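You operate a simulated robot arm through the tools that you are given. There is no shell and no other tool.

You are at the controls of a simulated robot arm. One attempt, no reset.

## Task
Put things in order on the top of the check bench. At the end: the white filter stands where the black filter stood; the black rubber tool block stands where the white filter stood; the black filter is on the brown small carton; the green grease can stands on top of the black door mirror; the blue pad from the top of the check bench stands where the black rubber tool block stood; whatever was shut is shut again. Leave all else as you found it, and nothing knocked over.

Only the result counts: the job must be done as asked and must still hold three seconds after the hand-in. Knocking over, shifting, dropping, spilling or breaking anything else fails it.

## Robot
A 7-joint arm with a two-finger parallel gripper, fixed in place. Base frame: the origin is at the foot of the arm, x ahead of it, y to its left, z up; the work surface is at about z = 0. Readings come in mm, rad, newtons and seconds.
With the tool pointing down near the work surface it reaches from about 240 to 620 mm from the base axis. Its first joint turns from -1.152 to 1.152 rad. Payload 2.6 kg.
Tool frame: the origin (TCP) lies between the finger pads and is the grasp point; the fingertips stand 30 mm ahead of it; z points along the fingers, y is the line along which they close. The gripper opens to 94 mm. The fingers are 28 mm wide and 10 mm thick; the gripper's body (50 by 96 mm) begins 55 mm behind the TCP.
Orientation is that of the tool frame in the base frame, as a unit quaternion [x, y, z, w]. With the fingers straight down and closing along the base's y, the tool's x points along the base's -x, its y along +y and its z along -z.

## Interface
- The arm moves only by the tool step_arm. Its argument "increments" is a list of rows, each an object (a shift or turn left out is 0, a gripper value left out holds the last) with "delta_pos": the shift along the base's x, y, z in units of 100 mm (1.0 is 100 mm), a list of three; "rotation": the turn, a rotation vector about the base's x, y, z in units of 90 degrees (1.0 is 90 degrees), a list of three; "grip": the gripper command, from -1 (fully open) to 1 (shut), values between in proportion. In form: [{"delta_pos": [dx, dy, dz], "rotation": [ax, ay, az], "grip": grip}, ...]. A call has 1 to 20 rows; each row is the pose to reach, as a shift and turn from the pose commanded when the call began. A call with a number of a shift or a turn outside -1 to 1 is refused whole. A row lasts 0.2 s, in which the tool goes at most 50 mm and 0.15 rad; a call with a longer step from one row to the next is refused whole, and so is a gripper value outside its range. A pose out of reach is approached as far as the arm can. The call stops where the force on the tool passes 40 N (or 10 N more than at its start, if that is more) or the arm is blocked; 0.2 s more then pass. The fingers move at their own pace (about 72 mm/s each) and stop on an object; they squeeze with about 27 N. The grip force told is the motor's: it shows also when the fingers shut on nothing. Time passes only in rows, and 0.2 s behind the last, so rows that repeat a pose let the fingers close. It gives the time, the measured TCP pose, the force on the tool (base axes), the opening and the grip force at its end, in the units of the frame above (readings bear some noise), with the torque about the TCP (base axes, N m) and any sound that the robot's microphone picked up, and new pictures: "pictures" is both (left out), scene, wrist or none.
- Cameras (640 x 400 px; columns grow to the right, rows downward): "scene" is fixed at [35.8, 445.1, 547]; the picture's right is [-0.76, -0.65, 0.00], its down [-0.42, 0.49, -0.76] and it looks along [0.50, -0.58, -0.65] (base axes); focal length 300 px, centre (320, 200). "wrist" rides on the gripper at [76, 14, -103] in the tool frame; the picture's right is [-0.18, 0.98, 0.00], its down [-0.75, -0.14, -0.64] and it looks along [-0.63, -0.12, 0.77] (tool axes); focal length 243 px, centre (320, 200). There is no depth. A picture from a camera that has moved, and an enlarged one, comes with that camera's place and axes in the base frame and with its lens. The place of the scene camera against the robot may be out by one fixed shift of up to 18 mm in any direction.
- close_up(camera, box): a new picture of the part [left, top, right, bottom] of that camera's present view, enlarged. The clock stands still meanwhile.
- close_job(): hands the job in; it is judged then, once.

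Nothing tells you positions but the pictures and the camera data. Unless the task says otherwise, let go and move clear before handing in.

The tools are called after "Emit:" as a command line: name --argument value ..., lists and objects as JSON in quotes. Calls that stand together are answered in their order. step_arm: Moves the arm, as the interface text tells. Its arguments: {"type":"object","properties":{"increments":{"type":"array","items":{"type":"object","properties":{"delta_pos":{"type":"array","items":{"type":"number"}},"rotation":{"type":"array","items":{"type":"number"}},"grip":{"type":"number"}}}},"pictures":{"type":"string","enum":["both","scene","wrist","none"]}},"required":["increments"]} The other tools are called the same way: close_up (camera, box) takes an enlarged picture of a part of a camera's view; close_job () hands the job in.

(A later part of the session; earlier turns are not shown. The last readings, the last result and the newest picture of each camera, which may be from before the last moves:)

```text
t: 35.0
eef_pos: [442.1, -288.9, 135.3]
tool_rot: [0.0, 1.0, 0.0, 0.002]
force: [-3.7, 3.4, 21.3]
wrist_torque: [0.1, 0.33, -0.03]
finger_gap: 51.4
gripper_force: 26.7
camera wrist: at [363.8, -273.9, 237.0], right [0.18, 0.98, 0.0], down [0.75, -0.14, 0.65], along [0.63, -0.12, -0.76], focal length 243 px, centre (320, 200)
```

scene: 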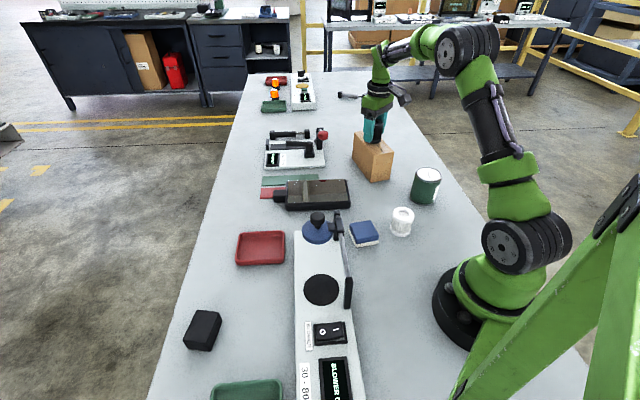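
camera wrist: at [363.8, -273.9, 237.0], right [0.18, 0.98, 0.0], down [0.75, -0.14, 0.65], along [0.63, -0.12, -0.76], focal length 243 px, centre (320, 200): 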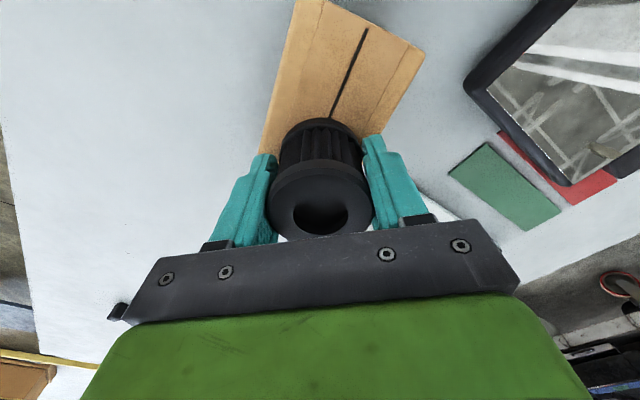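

Contact at z ≈ 136 (21 N). I ease off 1 mm, open the fingers, and rise.

Emit:
step_arm --increments '[{"delta_pos": [0, 0, 0.01]}, {"delta_pos": [0, 0, 0.01]}]' --pictures "none"

Emit:
step_arm --increments '[{"delta_pos": [0, 0, 0], "grip": 0.2}, {"delta_pos": [0, 0, 0], "grip": -0.3}, {"delta_pos": [0, 0, 0], "grip": -1}, {"delta_pos": [0, 0, 0], "grip": -1}]' --pictures "wrist"

```text
t: 35.6
eef_pos: [441.4, -288.7, 135.5]
tool_rot: [-0.002, 1.0, -0.002, 0.002]
force: [4.6, -2.0, 21.8]
wrist_torque: [0.1, -0.14, -0.01]
finger_gap: 51.6
gripper_force: 27.0
```

```text
t: 36.6
eef_pos: [439.4, -287.7, 133.2]
tool_rot: [0.0, 1.0, 0.0, -0.001]
force: [0.7, -0.2, 0.4]
wrist_torque: [-0.02, -0.03, -0.01]
finger_gap: 93.8
gripper_force: 0.0
camera wrist: at [363.3, -273.7, 235.5], right [0.18, 0.98, 0.0], down [0.75, -0.14, 0.64], along [0.63, -0.12, -0.77], focal length 243 px, centre (320, 200)
```

wrist: 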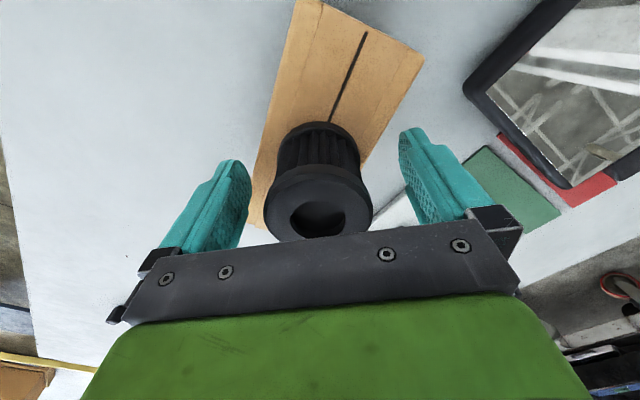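

The filter is released and stands on the carton. I rise straight up and verify.

Emit:
step_arm --increments '[{"delta_pos": [0, 0, 0.15]}, {"delta_pos": [0, 0, 0.5]}, {"delta_pos": [0, 0, 0.9]}, {"delta_pos": [0, 0, 1.0]}]' --pictures "both"

Emit:
close_up --camera "scene" --box '[320, 100, 460, 250]'

```text
t: 37.6
eef_pos: [441.0, -286.1, 235.0]
tool_rot: [0.0, 1.0, -0.001, 0.0]
force: [0.0, -0.2, 0.7]
wrist_torque: [0.01, 0.0, 0.03]
finger_gap: 93.8
gripper_force: 0.1
camera wrist: at [365.0, -273.1, 336.3], right [0.18, 0.98, 0.0], down [0.75, -0.14, 0.64], along [0.63, -0.12, -0.77], focal length 243 px, centre (320, 200)
```

scene: 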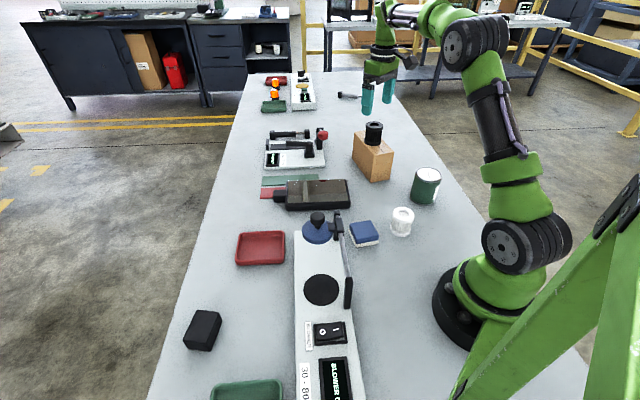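
wrist: 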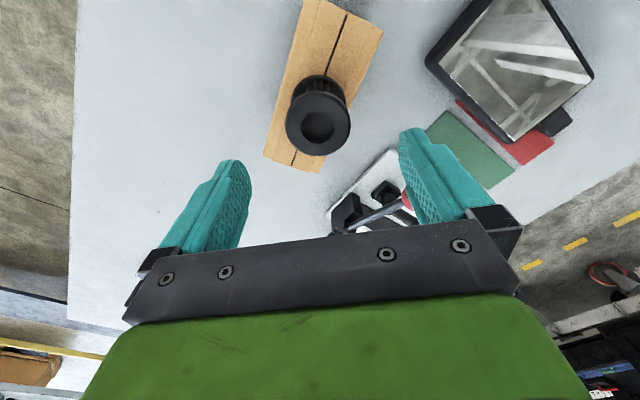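

```text
2.67 times, centred on (390, 175) of scene
camera zoom: at [35.8, 445.1, 547.0], right [-0.76, -0.65, 0.0], down [-0.42, 0.49, -0.76], along [0.5, -0.58, -0.65], focal length 800 px, centre (133, 267)
```

zoom: 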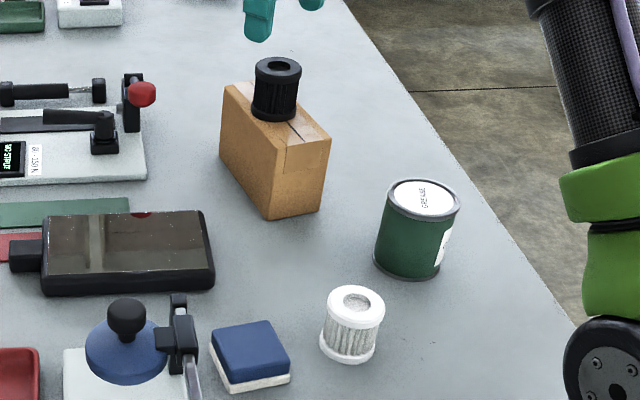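

The black filter stands upright on the carton, and the carton has not moved. Next the grease can: I move above it at about (243, -260).

Emit:
step_arm --increments '[{"delta_pos": [-0.4, 0.05, 0.1], "grip": -1}, {"delta_pos": [-0.8, 0.1, 0.1], "grip": -1}, {"delta_pos": [-1.0, 0.13, 0.1], "grip": -1}]' --pictures "none"

Emit:
step_arm --increments '[{"delta_pos": [-0.4, 0.05, 0.0], "grip": -1}, {"delta_pos": [-0.8, 0.1, 0.0], "grip": -1}, {"delta_pos": [-0.98, 0.13, 0.0], "grip": -1}, {"delta_pos": [-0.98, 0.13, 0.0], "grip": -1}]' --pictures "both"

```text
t: 38.4
eef_pos: [341.8, -276.8, 242.5]
tool_rot: [0.0, 1.0, 0.0, 0.0]
force: [0.3, 0.6, -0.4]
wrist_torque: [0.02, 0.0, 0.0]
finger_gap: 94.0
gripper_force: 0.1
```

```text
t: 39.4
eef_pos: [244.1, -262.7, 244.4]
tool_rot: [0.0, 1.0, 0.0, 0.0]
force: [-0.2, 0.8, 0.3]
wrist_torque: [0.02, -0.02, 0.0]
finger_gap: 94.3
gripper_force: 0.0
camera wrist: at [167.5, -248.1, 346.0], right [0.18, 0.98, 0.0], down [0.75, -0.14, 0.64], along [0.63, -0.12, -0.77], focal length 243 px, centre (320, 200)
```

scene: 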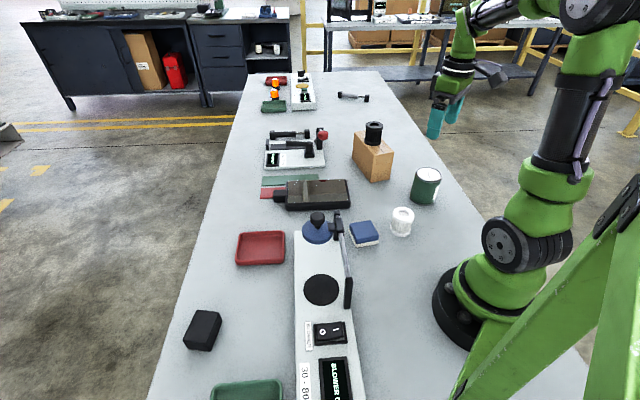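
wrist: 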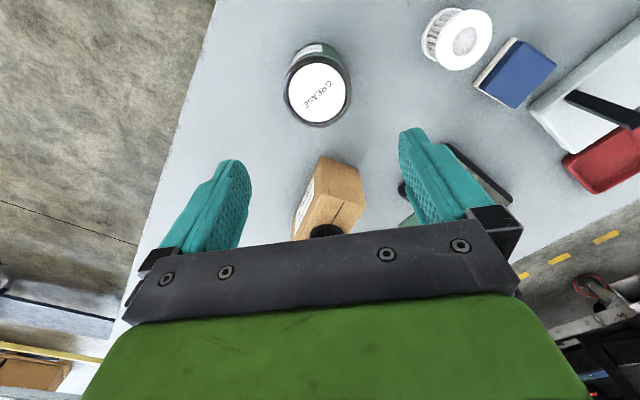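

Emit:
close_up --camera "wrist" --box '[260, 30, 380, 140]'

Emit:
close_up --camera "wrist" --box '[400, 0, 640, 150]'

```text
3.64 times, centred on (320, 85) of wrist
camera zoom: at [167.5, -248.1, 346.0], right [0.18, 0.98, 0.0], down [0.75, -0.14, 0.64], along [0.63, -0.12, -0.77], focal length 882 px, centre (320, 618)
```

zoom: 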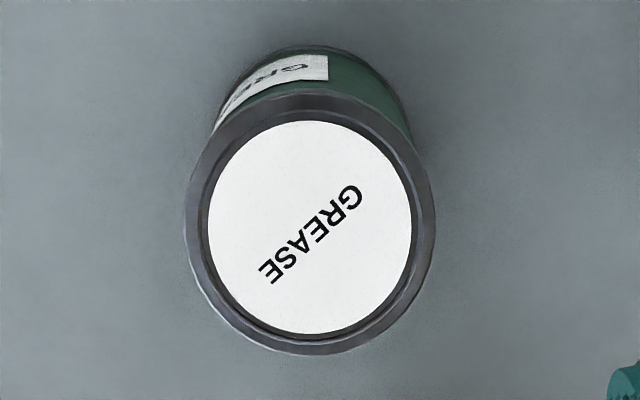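

```text
2.67 times, centred on (520, 75) of wrist
camera zoom: at [167.5, -248.1, 346.0], right [0.18, 0.98, 0.0], down [0.75, -0.14, 0.64], along [0.63, -0.12, -0.77], focal length 647 px, centre (-213, 533)
```

zoom: 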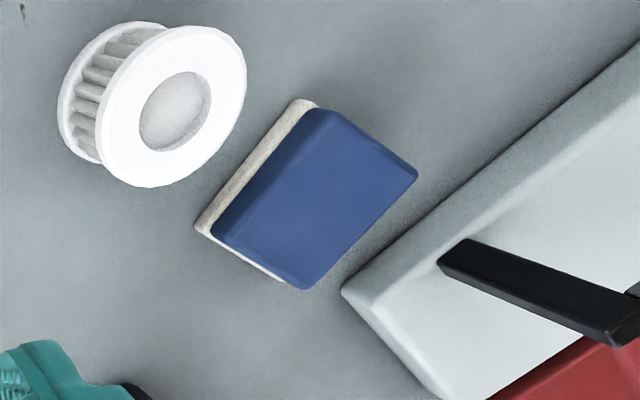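

The can's lid centre works out at (238, -264), rim about 70 mm, height about 90 mm. I line up and go down in two stages.

Emit:
step_arm --increments '[{"delta_pos": [-0.06, -0.01, -0.2], "grip": -1}, {"delta_pos": [-0.06, -0.01, -0.6], "grip": -1}, {"delta_pos": [-0.06, -0.01, -0.9], "grip": -1}, {"delta_pos": [-0.06, -0.01, -0.9], "grip": -1}]' --pictures "wrist"

```text
t: 40.4
eef_pos: [238.1, -263.6, 154.5]
tool_rot: [0.0, 1.0, 0.0, 0.0]
force: [-0.6, 0.5, -0.3]
wrist_torque: [-0.01, -0.01, 0.0]
finger_gap: 94.1
gripper_force: 0.2
camera wrist: at [161.3, -249.3, 257.6], right [0.18, 0.98, 0.0], down [0.75, -0.14, 0.64], along [0.63, -0.12, -0.77], focal length 243 px, centre (320, 200)
```

wrist: 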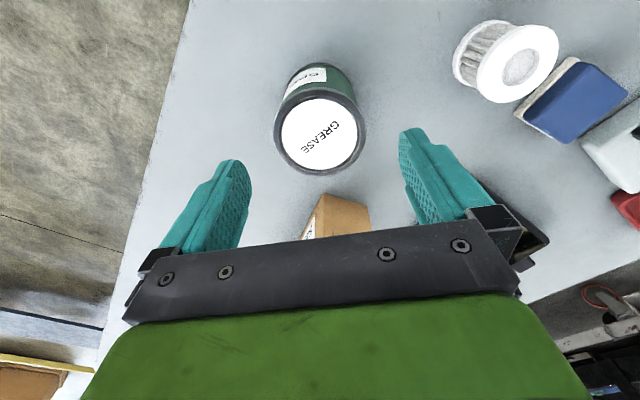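

Well centred. I descend to z ≈ 52 with a small x correction.

Emit:
step_arm --increments '[{"delta_pos": [-0.02, 0.0, -0.2], "grip": -1}, {"delta_pos": [-0.02, 0.0, -0.4], "grip": -1}, {"delta_pos": [-0.02, 0.0, -0.55], "grip": -1}, {"delta_pos": [-0.02, 0.0, -0.55], "grip": -1}]' --pictures "wrist"

```text
t: 41.4
eef_pos: [233.1, -263.6, 101.5]
tool_rot: [0.0, 1.0, 0.001, 0.0]
force: [0.6, -0.2, -0.3]
wrist_torque: [0.02, -0.01, 0.0]
finger_gap: 93.9
gripper_force: 0.0
camera wrist: at [157.5, -249.1, 203.1], right [0.18, 0.98, 0.0], down [0.75, -0.14, 0.64], along [0.63, -0.12, -0.77], focal length 243 px, centre (320, 200)
```

wrist: 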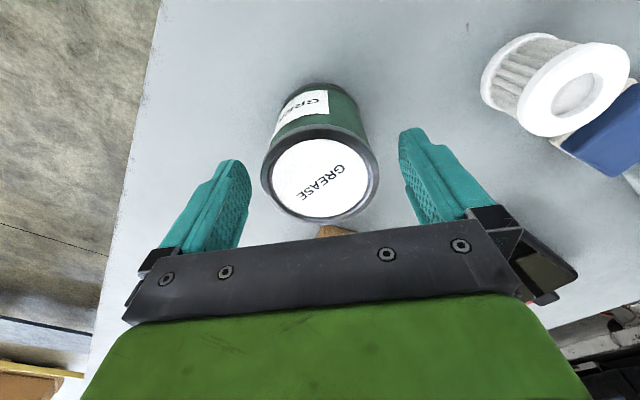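

Still centred. I go down the last 50 mm.

Emit:
step_arm --increments '[{"delta_pos": [0.02, 0.0, -0.15], "grip": -1}, {"delta_pos": [0.02, 0.0, -0.3], "grip": -1}, {"delta_pos": [0.02, 0.0, -0.45], "grip": -1}, {"delta_pos": [0.02, 0.0, -0.5], "grip": -1}]' --pictures "wrist"

```text
t: 42.4
eef_pos: [235.1, -264.0, 50.1]
tool_rot: [0.0, 1.0, -0.001, 0.0]
force: [0.7, -0.6, -0.3]
wrist_torque: [-0.03, 0.02, 0.02]
finger_gap: 94.0
gripper_force: 0.0
camera wrist: at [158.7, -249.8, 151.1], right [0.18, 0.98, 0.0], down [0.75, -0.14, 0.64], along [0.63, -0.12, -0.77], focal length 243 px, centre (320, 200)
```

wrist: 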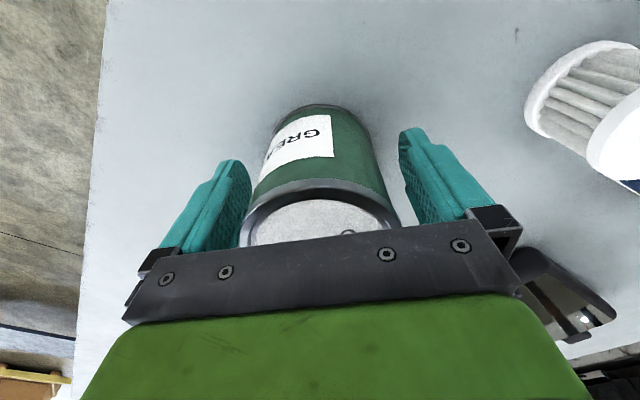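

Can between the fingers. I close and lift very gently.

Emit:
step_arm --increments '[{"delta_pos": [0, 0, 0], "grip": 1}, {"delta_pos": [0, 0, 0], "grip": 1}, {"delta_pos": [0, 0, 0], "grip": 1}, {"delta_pos": [0, 0, 0], "grip": 1}, {"delta_pos": [0, 0, 0], "grip": 1}]' --pictures "none"

Emit:
step_arm --increments '[{"delta_pos": [0, 0, 0.01]}, {"delta_pos": [0, 0, 0.03]}, {"delta_pos": [0, 0, 0.06]}, {"delta_pos": [0, 0, 0.09]}, {"delta_pos": [0, 0, 0.12]}, {"delta_pos": [0, 0, 0.15]}, {"delta_pos": [0, 0, 0.18]}, {"delta_pos": [0, 0, 0.2]}]' --pictures "both"

```text
t: 43.6
eef_pos: [235.7, -264.5, 50.0]
tool_rot: [0.0, 1.0, 0.0, 0.0]
force: [-1.1, -0.7, -0.4]
wrist_torque: [-0.02, 0.03, 0.02]
finger_gap: 74.5
gripper_force: 27.5
```

```text
t: 45.4
eef_pos: [236.5, -263.7, 69.5]
tool_rot: [0.001, 1.0, 0.001, 0.0]
force: [-0.6, 0.7, -3.4]
wrist_torque: [0.01, -0.01, 0.01]
finger_gap: 74.4
gripper_force: 26.9
camera wrist: at [159.6, -249.4, 171.7], right [0.18, 0.98, 0.0], down [0.75, -0.14, 0.64], along [0.63, -0.12, -0.77], focal length 243 px, centre (320, 200)
```

scene: 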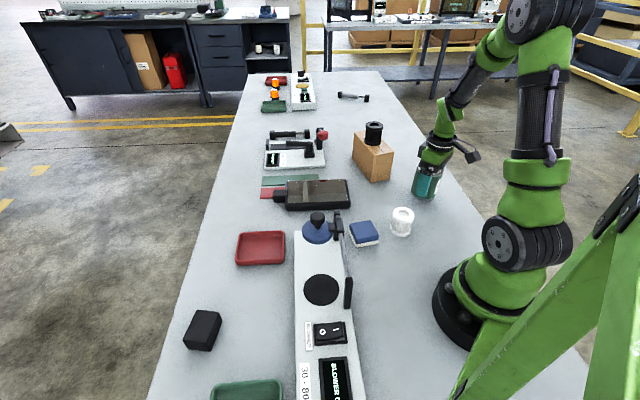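
wrist: 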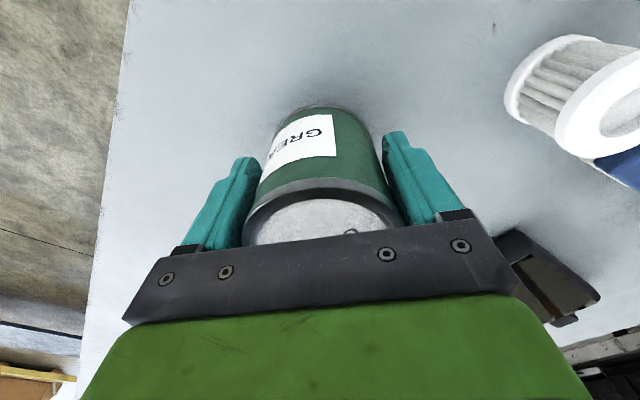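

The can is lifted (74.5 mm gap, ≈3.4 N). I continue up with a gentle ramp.

Emit:
step_arm --increments '[{"delta_pos": [0, 0, 0.03]}, {"delta_pos": [0, 0, 0.08]}, {"delta_pos": [0, 0, 0.15]}, {"delta_pos": [0, 0, 0.23]}, {"delta_pos": [0, 0, 0.32]}, {"delta_pos": [0, 0, 0.41]}, {"delta_pos": [0, 0, 0.5]}, {"delta_pos": [0, 0, 0.6]}, {"delta_pos": [0, 0, 0.7]}, {"delta_pos": [0, 0, 0.8]}, {"delta_pos": [0, 0, 0.89]}, {"delta_pos": [0, 0, 0.95]}, {"delta_pos": [0, 0, 1.0]}]' --pictures "none"

Emit:
step_arm --increments '[{"delta_pos": [0.05, 0.04, 0.03]}, {"delta_pos": [0.13, 0.11, 0.08]}, {"delta_pos": [0.23, 0.2, 0.14]}, {"delta_pos": [0.34, 0.3, 0.2]}, {"delta_pos": [0.45, 0.4, 0.26]}, {"delta_pos": [0.56, 0.5, 0.32]}, {"delta_pos": [0.67, 0.6, 0.36]}, {"delta_pos": [0.77, 0.69, 0.39]}, {"delta_pos": [0.87, 0.78, 0.4]}, {"delta_pos": [0.95, 0.86, 0.4]}, {"delta_pos": [1.0, 0.9, 0.4]}]' --pictures "wrist"

```text
t: 48.2
eef_pos: [236.1, -263.2, 167.5]
tool_rot: [0.001, 1.0, 0.0, 0.0]
force: [-0.2, 0.2, -3.5]
wrist_torque: [0.01, 0.04, 0.0]
finger_gap: 74.8
gripper_force: 26.9
```

```text
t: 50.6
eef_pos: [337.4, -172.7, 208.3]
tool_rot: [0.0, 1.0, 0.0, 0.0]
force: [0.4, 0.3, -3.9]
wrist_torque: [0.02, 0.03, -0.03]
finger_gap: 74.8
gripper_force: 27.2
camera wrist: at [260.0, -159.1, 311.6], right [0.18, 0.98, 0.0], down [0.75, -0.14, 0.64], along [0.63, -0.12, -0.77], focal length 243 px, centre (320, 200)
```

wrist: 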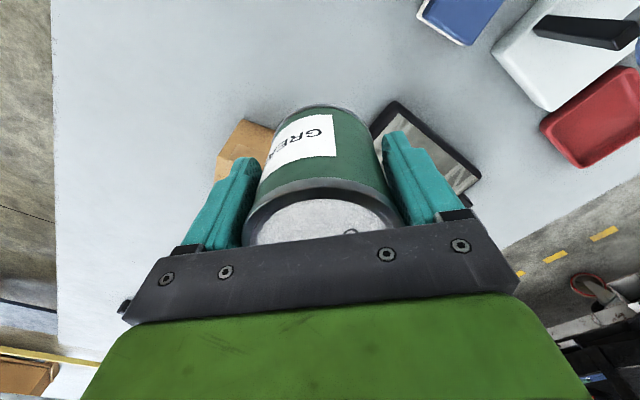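

Mirror outline corners compute to about (372,-87), (487,31), (566,-42), (447,-162), so its centre is near (466, -65). I carry the can there.

Emit:
step_arm --increments '[{"delta_pos": [0.05, 0.04, 0.0]}, {"delta_pos": [0.13, 0.11, 0.0]}, {"delta_pos": [0.23, 0.2, 0.0]}, {"delta_pos": [0.34, 0.29, 0.0]}, {"delta_pos": [0.45, 0.38, 0.0]}, {"delta_pos": [0.54, 0.46, 0.0]}, {"delta_pos": [0.61, 0.51, 0.0]}, {"delta_pos": [0.64, 0.54, 0.0]}]' --pictures "wrist"

Emit:
step_arm --increments '[{"delta_pos": [0.05, 0.04, 0.0]}, {"delta_pos": [0.13, 0.11, 0.0]}, {"delta_pos": [0.23, 0.2, 0.0]}, {"delta_pos": [0.34, 0.29, 0.0]}, {"delta_pos": [0.45, 0.38, 0.0]}, {"delta_pos": [0.54, 0.46, 0.0]}, {"delta_pos": [0.61, 0.51, 0.0]}, {"delta_pos": [0.64, 0.54, 0.0]}]' --pictures "both"

```text
t: 52.4
eef_pos: [400.3, -121.3, 208.8]
tool_rot: [0.0, 1.0, -0.001, 0.0]
force: [0.6, 0.0, -3.7]
wrist_torque: [-0.01, 0.06, 0.04]
finger_gap: 74.6
gripper_force: 27.7
camera wrist: at [323.3, -106.0, 310.6], right [0.18, 0.98, 0.0], down [0.75, -0.14, 0.64], along [0.63, -0.12, -0.77], focal length 243 px, centre (320, 200)
```

wrist: 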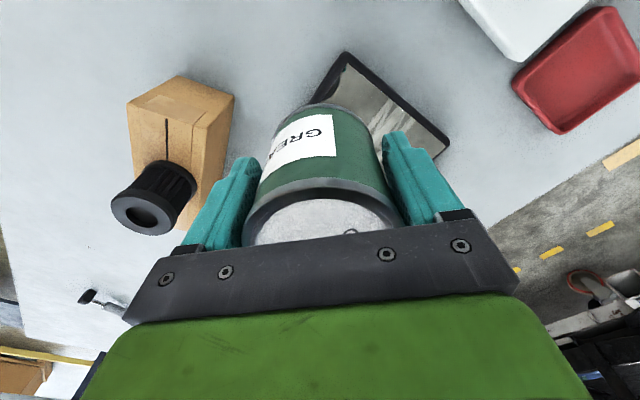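

```text
t: 54.2
eef_pos: [464.1, -65.4, 209.4]
tool_rot: [0.0, 1.0, 0.0, 0.0]
force: [0.3, -0.2, -3.7]
wrist_torque: [0.02, 0.07, -0.03]
finger_gap: 74.5
gripper_force: 26.6
camera wrist: at [387.2, -51.4, 310.9], right [0.18, 0.98, 0.0], down [0.75, -0.14, 0.64], along [0.63, -0.12, -0.77], focal length 243 px, centre (320, 200)
```

scene: 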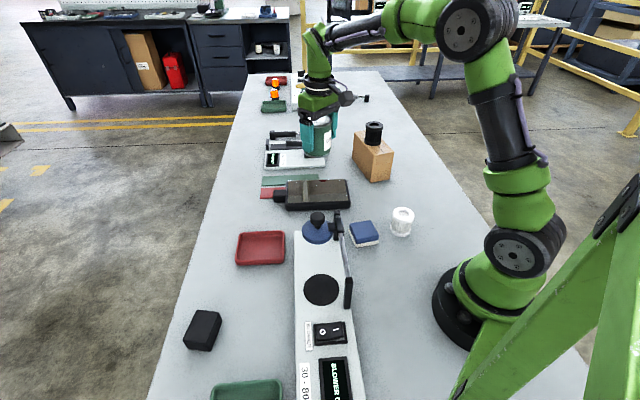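
wrist: 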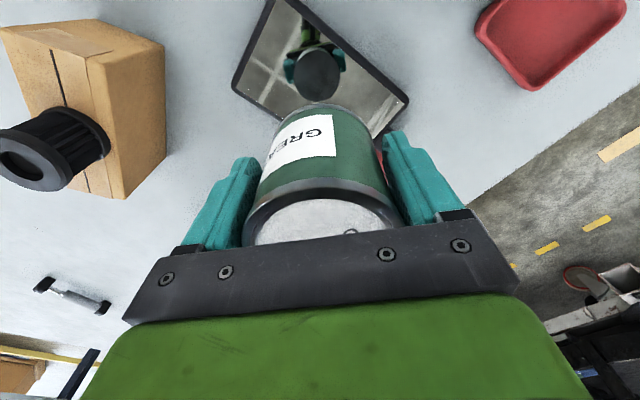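

The can hovers over the mirror's centre (I recompute (468, -66)). I lower gently.

Emit:
step_arm --increments '[{"delta_pos": [0.01, 0, -0.03]}, {"delta_pos": [0.02, 0, -0.1]}, {"delta_pos": [0.02, 0, -0.2]}, {"delta_pos": [0.02, 0, -0.32]}, {"delta_pos": [0.02, 0, -0.45]}, {"delta_pos": [0.02, 0, -0.58]}, {"delta_pos": [0.02, 0, -0.7]}, {"delta_pos": [0.02, 0, -0.81]}, {"delta_pos": [0.02, 0, -0.9]}, {"delta_pos": [0.02, 0, -0.97]}, {"delta_pos": [0.02, 0, -1.0]}]' --pictures "both"

```text
t: 56.6
eef_pos: [466.1, -63.6, 108.8]
tool_rot: [0.0, 1.0, 0.001, -0.001]
force: [0.0, 0.1, -3.4]
wrist_torque: [0.01, 0.03, -0.01]
finger_gap: 74.9
gripper_force: 26.8
camera wrist: at [390.1, -51.0, 210.7], right [0.18, 0.98, 0.0], down [0.75, -0.14, 0.64], along [0.63, -0.12, -0.77], focal length 243 px, centre (320, 200)
```

scene: 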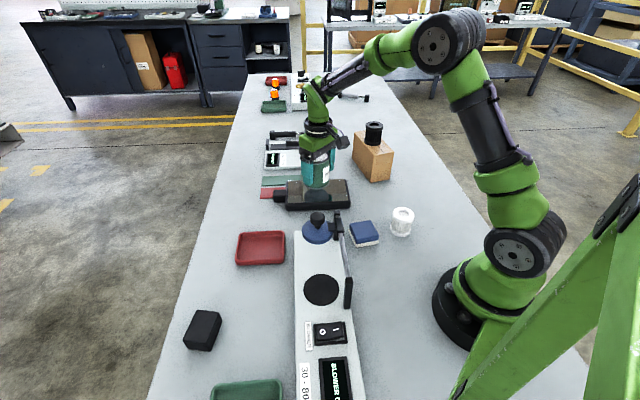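
wrist: 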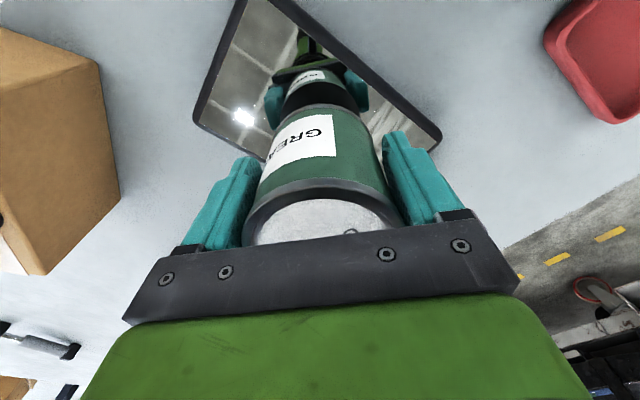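

Can bottom about 59 mm up; I descend 20 mm more and then creep.

Emit:
step_arm --increments '[{"delta_pos": [0, 0, -0.03]}, {"delta_pos": [0, 0, -0.07]}, {"delta_pos": [0, 0, -0.11]}, {"delta_pos": [0, 0, -0.15]}, {"delta_pos": [0, 0, -0.18]}, {"delta_pos": [0, 0, -0.2]}]' --pictures "wrist"

Emit:
close_up --camera "scene" --box '[250, 120, 380, 220]'

```text
t: 58.0
eef_pos: [465.5, -64.1, 89.6]
tool_rot: [0.0, 1.0, 0.0, 0.0]
force: [-0.8, 0.3, -3.2]
wrist_torque: [0.0, 0.02, -0.01]
finger_gap: 74.5
gripper_force: 26.8
camera wrist: at [389.2, -50.8, 191.3], right [0.18, 0.98, 0.0], down [0.75, -0.14, 0.64], along [0.63, -0.12, -0.77], focal length 243 px, centre (320, 200)
```

wrist: 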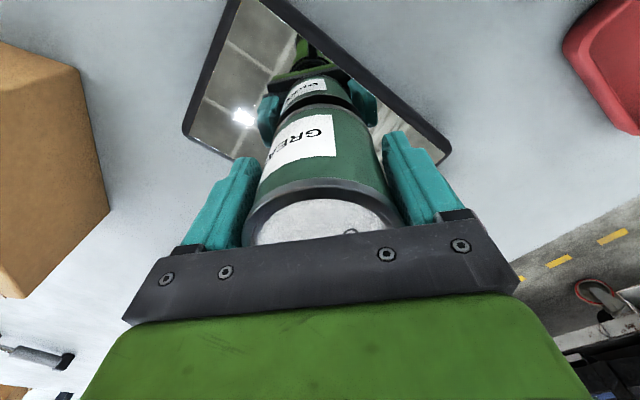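

```text
4.00 times, centred on (315, 170) of scene
camera zoom: at [35.8, 445.1, 547.0], right [-0.76, -0.65, 0.0], down [-0.42, 0.49, -0.76], along [0.5, -0.58, -0.65], focal length 1200 px, centre (340, 320)
```

zoom: 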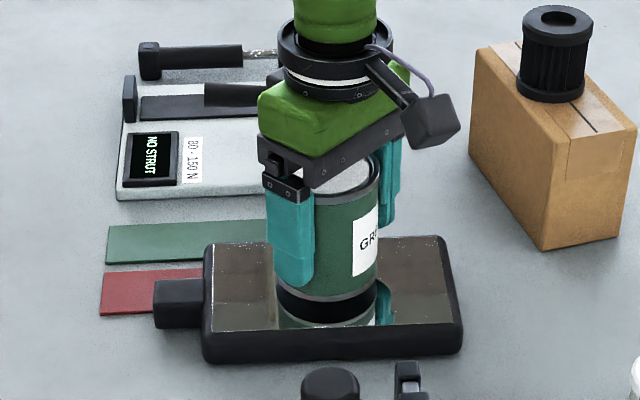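

The reflection shows about 12 mm to go. I creep down with force checks.

Emit:
step_arm --increments '[{"delta_pos": [0, 0, -0.02]}, {"delta_pos": [0, 0, -0.04]}, {"delta_pos": [0, 0, -0.06]}, {"delta_pos": [0, 0, -0.08]}]' --pictures "none"

Emit:
step_arm --increments '[{"delta_pos": [0, 0, -0.01]}, {"delta_pos": [0, 0, -0.02]}]' --pictures "none"

Emit:
close_up --camera "scene" --box '[250, 120, 380, 220]'

```text
t: 59.0
eef_pos: [465.5, -65.8, 81.8]
tool_rot: [0.0, 1.0, 0.0, 0.001]
force: [0.4, -0.8, -2.5]
wrist_torque: [-0.08, -0.06, -0.02]
finger_gap: 74.6
gripper_force: 27.0
```

```text
t: 59.6
eef_pos: [466.7, -64.6, 80.1]
tool_rot: [0.001, 1.0, 0.0, 0.001]
force: [-7.3, -1.1, 14.2]
wrist_torque: [-0.11, 0.21, -0.07]
finger_gap: 74.9
gripper_force: 26.9
```

```text
4.00 times, centred on (315, 170) of scene
camera zoom: at [35.7, 445.1, 547.0], right [-0.76, -0.65, 0.0], down [-0.42, 0.49, -0.76], along [0.5, -0.58, -0.65], focal length 1200 px, centre (340, 320)
```

zoom: 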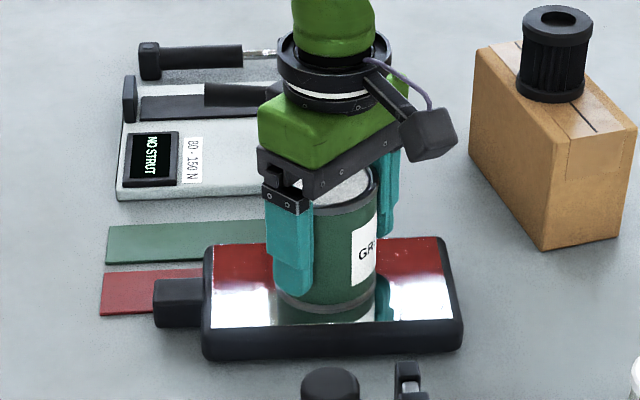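

Contact at z ≈ 80 (14 N). I open the fingers gently.

Emit:
step_arm --increments '[{"delta_pos": [0, 0, 0.01]}, {"delta_pos": [0, 0, 0.01], "grip": 0.0}, {"delta_pos": [0, 0, 0.01], "grip": -0.5}, {"delta_pos": [0, 0, 0.01], "grip": -0.8}, {"delta_pos": [0, 0, 0.01], "grip": -1}, {"delta_pos": [0, 0, 0.01], "grip": -1}]' --pictures "wrist"

Emit:
close_up --camera "scene" --box '[250, 120, 380, 220]'

```text
t: 61.0
eef_pos: [465.9, -65.8, 81.4]
tool_rot: [0.0, 1.0, 0.001, -0.001]
force: [0.6, 0.3, -0.1]
wrist_torque: [0.02, 0.02, -0.02]
finger_gap: 93.6
gripper_force: 0.0
camera wrist: at [389.9, -51.4, 182.2], right [0.18, 0.98, 0.0], down [0.75, -0.14, 0.64], along [0.63, -0.12, -0.77], focal length 243 px, centre (320, 200)
```

wrist: 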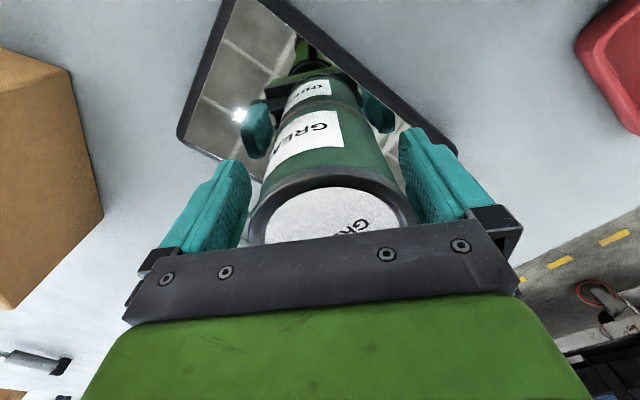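

```text
4.00 times, centred on (315, 170) of scene
camera zoom: at [35.8, 445.1, 547.0], right [-0.76, -0.65, 0.0], down [-0.42, 0.49, -0.76], along [0.5, -0.58, -0.65], focal length 1200 px, centre (340, 320)
```

zoom: 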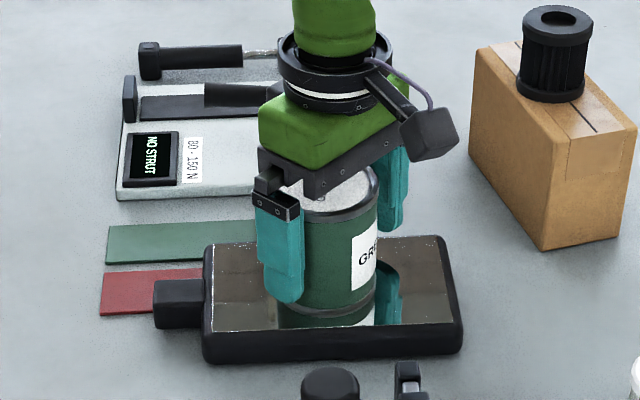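

The can stands on the glass. I check the finger clearance before rising.

Emit:
close_up --camera "wrist" --box '[220, 90, 440, 240]'

```text
2.67 times, centred on (330, 165) of wrist
camera zoom: at [389.9, -51.4, 182.2], right [0.18, 0.98, 0.0], down [0.75, -0.14, 0.64], along [0.63, -0.12, -0.77], focal length 647 px, centre (293, 293)
```

zoom: 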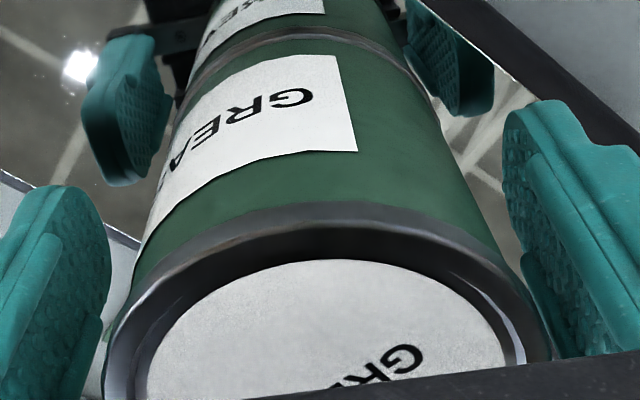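

The can sits about 5 mm to the +y side between the fingers. I centre the gripper by +4 mm in y first, then rise slowly.

Emit:
step_arm --increments '[{"delta_pos": [0, 0.02, 0]}, {"delta_pos": [0, 0.04, 0]}, {"delta_pos": [0, 0.04, 0]}]' --pictures "wrist"

```text
t: 61.8
eef_pos: [466.2, -61.1, 80.5]
tool_rot: [0.0, 1.0, 0.0, 0.0]
force: [-0.6, -0.1, -0.5]
wrist_torque: [-0.02, 0.0, 0.03]
finger_gap: 93.7
gripper_force: 0.1
camera wrist: at [389.6, -47.3, 181.6], right [0.18, 0.98, 0.0], down [0.75, -0.14, 0.64], along [0.63, -0.12, -0.77], focal length 243 px, centre (320, 200)
```

wrist: 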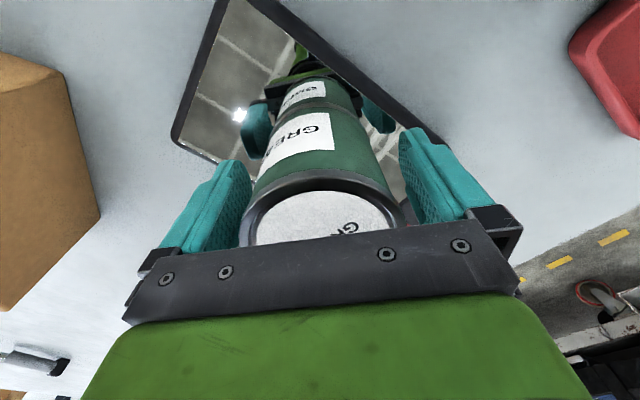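

Centred now. I rise straight up.

Emit:
step_arm --increments '[{"delta_pos": [0, 0, 0.1]}, {"delta_pos": [0, 0, 0.25]}, {"delta_pos": [0, 0, 0.5]}, {"delta_pos": [0, 0, 0.8]}, {"delta_pos": [0, 0, 1.0]}]' --pictures "both"

Emit:
close_up --camera "scene" --box '[250, 120, 410, 220]'

```text
t: 63.0
eef_pos: [468.3, -61.4, 179.1]
tool_rot: [0.001, 1.0, -0.001, 0.0]
force: [0.5, -0.6, -0.2]
wrist_torque: [0.03, -0.02, 0.03]
finger_gap: 94.0
gripper_force: 0.0
camera wrist: at [390.7, -48.0, 280.5], right [0.18, 0.98, 0.0], down [0.75, -0.14, 0.64], along [0.63, -0.12, -0.77], focal length 243 px, centre (320, 200)
```

scene: 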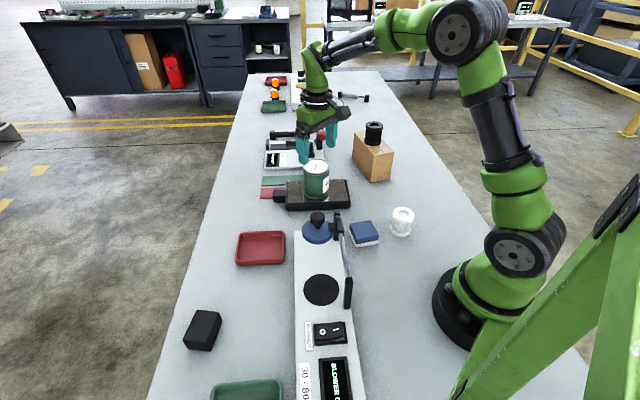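
wrist: 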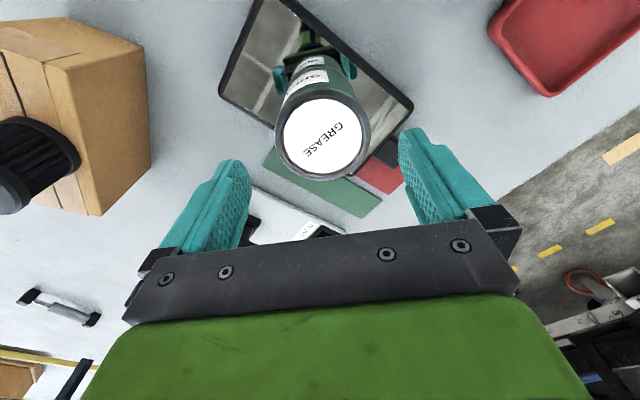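

```text
4.00 times, centred on (330, 170) of scene
camera zoom: at [35.8, 445.1, 547.0], right [-0.76, -0.65, 0.0], down [-0.42, 0.49, -0.76], along [0.5, -0.58, -0.65], focal length 1200 px, centre (280, 320)
```

zoom: 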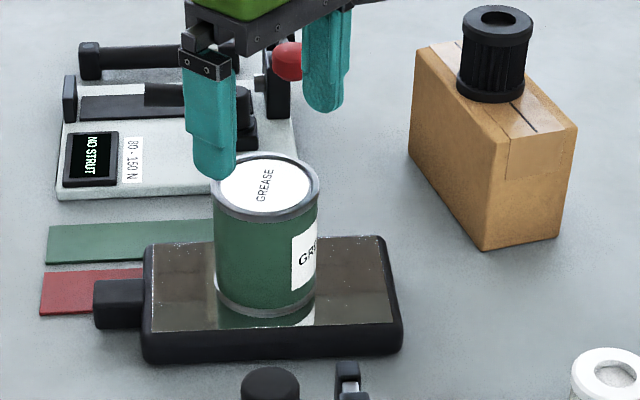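

The can stands squarely on the mirror and nothing else moved. Next is the white filter: I move back above it at about (228, -102).

Emit:
step_arm --increments '[{"delta_pos": [0, 0, 0.4], "grip": -1}, {"delta_pos": [-0.35, -0.06, 0.6], "grip": -1}, {"delta_pos": [-0.7, -0.12, 0.6], "grip": -1}, {"delta_pos": [-0.9, -0.15, 0.6], "grip": -1}]' --pictures "none"

Emit:
step_arm --increments '[{"delta_pos": [-0.4, -0.08, 0], "grip": -1}, {"delta_pos": [-0.8, -0.15, 0], "grip": -1}, {"delta_pos": [-0.9, -0.16, 0], "grip": -1}]' --pictures "none"

Emit:
step_arm --increments '[{"delta_pos": [-0.3, -0.05, 0], "grip": -1}, {"delta_pos": [-0.6, -0.1, 0], "grip": -1}, {"delta_pos": [-0.6, -0.1, 0], "grip": -1}]' --pictures "both"

```text
t: 64.0
eef_pos: [376.2, -77.7, 237.8]
tool_rot: [0.0, 1.0, 0.0, 0.0]
force: [0.1, 0.0, 0.4]
wrist_torque: [0.02, -0.01, 0.01]
finger_gap: 93.8
gripper_force: 0.1
```

```text
t: 64.8
eef_pos: [287.8, -93.2, 241.2]
tool_rot: [-0.001, 1.0, -0.001, 0.0]
force: [0.3, 0.9, -0.3]
wrist_torque: [-0.02, 0.01, 0.01]
finger_gap: 93.9
gripper_force: 0.1
```

```text
t: 65.6
eef_pos: [227.5, -102.5, 241.7]
tool_rot: [0.0, 1.0, 0.0, 0.0]
force: [-0.5, 0.2, 0.4]
wrist_torque: [0.04, -0.02, 0.02]
finger_gap: 94.1
gripper_force: 0.0
camera wrist: at [151.1, -88.4, 343.4], right [0.18, 0.98, 0.0], down [0.75, -0.14, 0.64], along [0.63, -0.12, -0.77], focal length 243 px, centre (320, 200)
```

scene: 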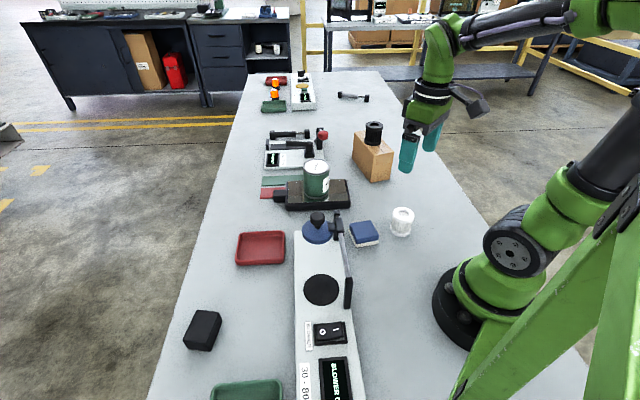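
wrist: 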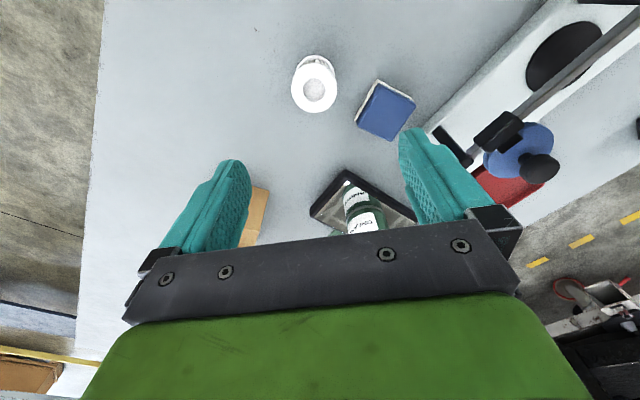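

Good view of the white filter and pad from above; I zoom in on both for exact numbers.

Emit:
close_up --camera "wrist" --box '[270, 40, 430, 150]'

Emit:
close_up --camera "wrist" --box '[400, 0, 640, 180]'

Emit:
close_up --camera "scene" --box '[300, 190, 430, 280]'

```text
3.64 times, centred on (350, 95) of wrist
camera zoom: at [151.1, -88.4, 343.4], right [0.18, 0.98, 0.0], down [0.75, -0.14, 0.64], along [0.63, -0.12, -0.77], focal length 882 px, centre (211, 582)
```

zoom: 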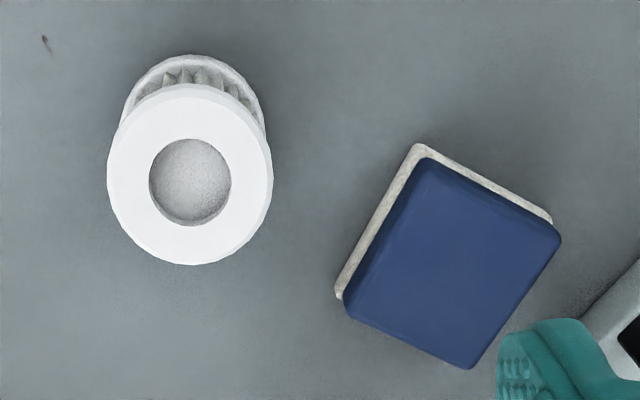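

```text
2.22 times, centred on (520, 90) of wrist
camera zoom: at [151.1, -88.4, 343.4], right [0.18, 0.98, 0.0], down [0.75, -0.14, 0.64], along [0.63, -0.12, -0.77], focal length 539 px, centre (-124, 444)
```

zoom: 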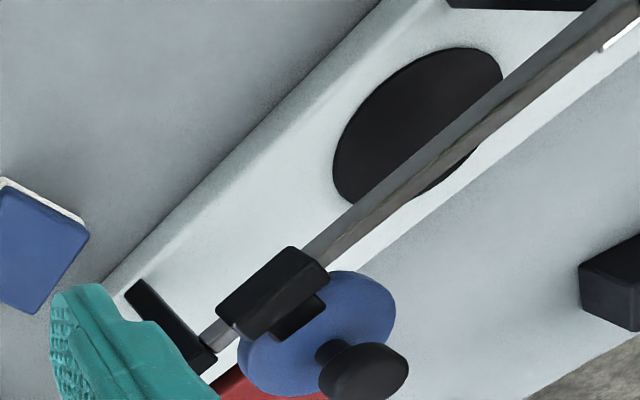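

```text
4.44 times, centred on (365, 235) of scene
camera zoom: at [35.8, 445.1, 547.0], right [-0.76, -0.65, 0.0], down [-0.42, 0.49, -0.76], along [0.5, -0.58, -0.65], focal length 1334 px, centre (120, 44)
```

zoom: 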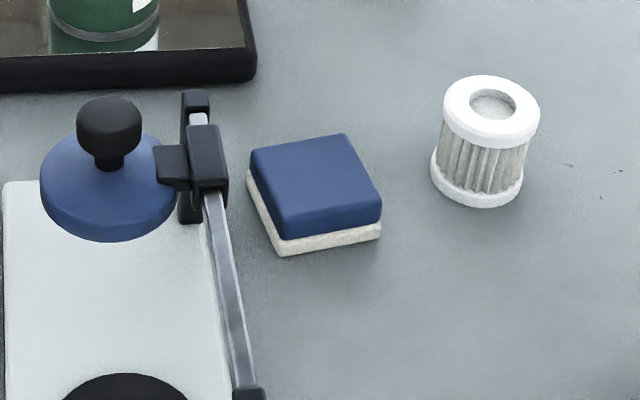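

White filter centre is (225.5, -108). The pad is about 62 x 60 x 25 mm, centred near (285, -23). I align over the white filter and go down in stages.

Emit:
step_arm --increments '[{"delta_pos": [-0.02, -0.055, -0.2], "grip": -1}, {"delta_pos": [-0.02, -0.055, -0.6], "grip": -1}, {"delta_pos": [-0.02, -0.055, -0.95], "grip": -1}, {"delta_pos": [-0.02, -0.055, -1.0], "grip": -1}]' --pictures "wrist"

```text
t: 66.6
eef_pos: [226.1, -108.1, 144.0]
tool_rot: [0.0, 1.0, 0.0, 0.0]
force: [0.7, 0.1, 0.2]
wrist_torque: [-0.01, 0.0, 0.04]
finger_gap: 94.1
gripper_force: 0.0
camera wrist: at [148.9, -94.2, 244.4], right [0.18, 0.98, 0.0], down [0.75, -0.14, 0.64], along [0.63, -0.12, -0.77], focal length 243 px, centre (320, 200)
```

wrist: 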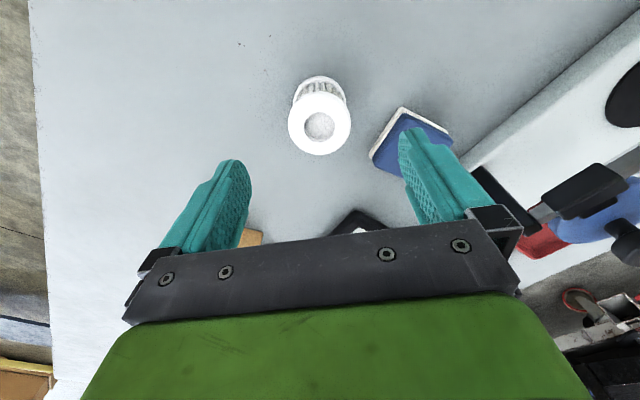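

Centred. I go on down.

Emit:
step_arm --increments '[{"delta_pos": [0.01, -0.005, -0.25], "grip": -1}, {"delta_pos": [0.01, -0.005, -0.5], "grip": -1}, {"delta_pos": [0.01, -0.005, -0.7], "grip": -1}, {"delta_pos": [0.01, -0.005, -0.7], "grip": -1}]' --pictures "wrist"

```text
t: 67.6
eef_pos: [224.7, -109.9, 68.7]
tool_rot: [0.0, 1.0, -0.001, 0.0]
force: [-0.6, -0.4, -0.5]
wrist_torque: [-0.02, 0.02, 0.03]
finger_gap: 93.7
gripper_force: 0.2
camera wrist: at [147.5, -95.7, 171.6], right [0.18, 0.98, 0.0], down [0.75, -0.14, 0.64], along [0.63, -0.12, -0.77], focal length 243 px, centre (320, 200)
```

wrist: 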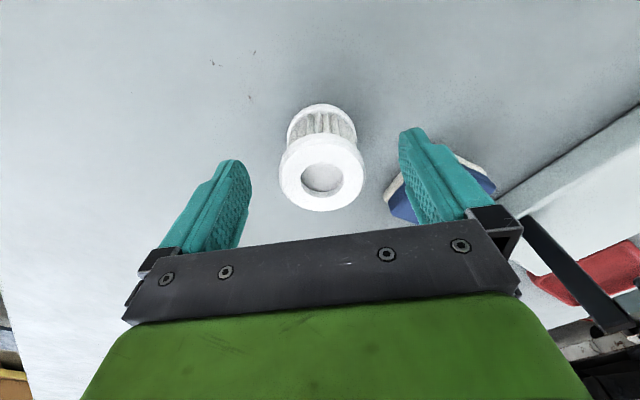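

Aligned at (225, -109). Final 33 mm down.

Emit:
step_arm --increments '[{"delta_pos": [0.0, 0.0, -0.12], "grip": -1}, {"delta_pos": [0.0, 0.0, -0.24], "grip": -1}, {"delta_pos": [0.0, 0.0, -0.33], "grip": -1}, {"delta_pos": [0.0, 0.0, -0.33], "grip": -1}]' --pictures "both"

```text
t: 68.6
eef_pos: [223.7, -108.7, 35.7]
tool_rot: [0.0, 1.0, 0.0, 0.001]
force: [0.4, -0.8, -0.3]
wrist_torque: [-0.02, -0.03, 0.01]
finger_gap: 94.1
gripper_force: 0.1
camera wrist: at [147.6, -95.2, 137.9], right [0.18, 0.98, 0.0], down [0.75, -0.14, 0.64], along [0.63, -0.12, -0.77], focal length 243 px, centre (320, 200)
```

scene: 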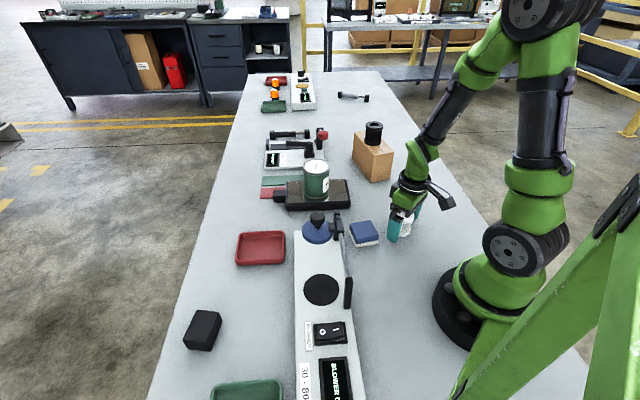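
wrist: 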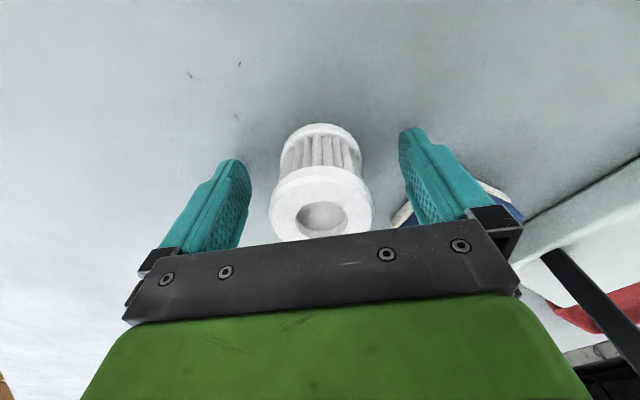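

Filter is between the fingers. I close and lift slowly.

Emit:
step_arm --increments '[{"delta_pos": [0, 0, 0], "grip": 1}, {"delta_pos": [0, 0, 0], "grip": 1}, {"delta_pos": [0, 0, 0], "grip": 1}, {"delta_pos": [0, 0, 0], "grip": 1}, {"delta_pos": [0, 0, 0], "grip": 1}]' --pictures "none"

Emit:
step_arm --increments '[{"delta_pos": [0, 0, 0.01]}, {"delta_pos": [0, 0, 0.03]}, {"delta_pos": [0, 0, 0.06]}, {"delta_pos": [0, 0, 0.09]}, {"delta_pos": [0, 0, 0.12]}, {"delta_pos": [0, 0, 0.15]}, {"delta_pos": [0, 0, 0.18]}, {"delta_pos": [0, 0, 0.2]}]' --pictures "wrist"

```text
t: 69.8
eef_pos: [223.6, -108.6, 36.3]
tool_rot: [0.0, 1.0, 0.001, 0.0]
force: [0.1, 0.7, -0.1]
wrist_torque: [0.01, 0.0, -0.01]
finger_gap: 53.2
gripper_force: 27.3
```

```text
t: 71.6
eef_pos: [225.7, -108.3, 57.5]
tool_rot: [-0.001, 1.0, 0.0, 0.001]
force: [-1.1, -0.5, -1.2]
wrist_torque: [0.0, -0.04, -0.01]
finger_gap: 53.1
gripper_force: 27.2
camera wrist: at [148.8, -94.7, 158.5], right [0.18, 0.98, 0.0], down [0.75, -0.14, 0.64], along [0.63, -0.12, -0.77], focal length 243 px, centre (320, 200)
```

wrist: 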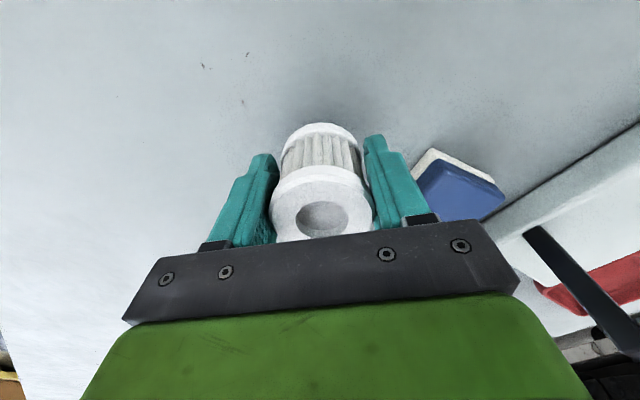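

Held (53 mm gap). I lift and carry it over to the black filter's old place at (324.4, 287.5).

Emit:
step_arm --increments '[{"delta_pos": [0, 0, 0.03]}, {"delta_pos": [0, 0, 0.08]}, {"delta_pos": [0, 0, 0.15]}, {"delta_pos": [0, 0, 0.23]}, {"delta_pos": [0, 0, 0.32]}, {"delta_pos": [0, 0, 0.41]}, {"delta_pos": [0, 0, 0.5]}, {"delta_pos": [0, 0, 0.6]}, {"delta_pos": [0, 0, 0.7]}, {"delta_pos": [0, 0, 0.8]}, {"delta_pos": [0, 0, 0.89]}, {"delta_pos": [0, 0, 0.95]}, {"delta_pos": [0, 0, 1.0]}]' --pictures "none"

Emit:
step_arm --increments '[{"delta_pos": [0.03, 0.04, 0.03]}, {"delta_pos": [0.08, 0.12, 0.1]}, {"delta_pos": [0.14, 0.22, 0.2]}, {"delta_pos": [0.2, 0.34, 0.3]}, {"delta_pos": [0.26, 0.46, 0.4]}, {"delta_pos": [0.32, 0.58, 0.5]}, {"delta_pos": [0.36, 0.7, 0.56]}, {"delta_pos": [0.39, 0.82, 0.6]}, {"delta_pos": [0.4, 0.92, 0.6]}, {"delta_pos": [0.4, 0.97, 0.6]}]' --pictures "wrist"

```text
t: 74.4
eef_pos: [225.8, -109.4, 158.2]
tool_rot: [-0.001, 1.0, 0.0, 0.0]
force: [0.1, -1.0, -1.4]
wrist_torque: [0.05, 0.0, 0.02]
finger_gap: 52.9
gripper_force: 27.0
```

```text
t: 76.6
eef_pos: [265.1, -12.0, 218.3]
tool_rot: [0.0, 1.0, 0.0, 0.0]
force: [-0.4, -0.2, -1.2]
wrist_torque: [0.0, 0.0, -0.04]
finger_gap: 52.7
gripper_force: 26.7
camera wrist: at [188.4, 2.0, 320.1], right [0.18, 0.98, 0.0], down [0.75, -0.14, 0.64], along [0.63, -0.12, -0.77], focal length 243 px, centre (320, 200)
```

wrist: 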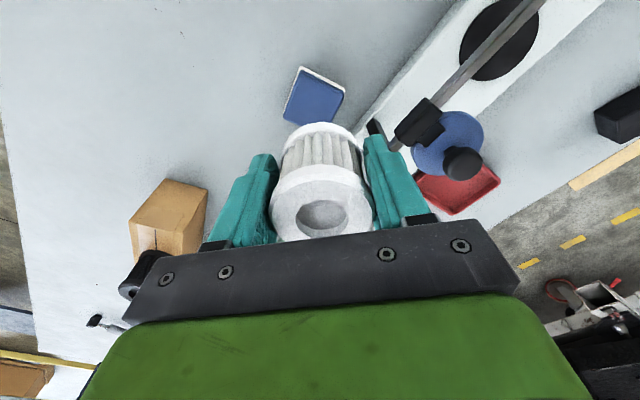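

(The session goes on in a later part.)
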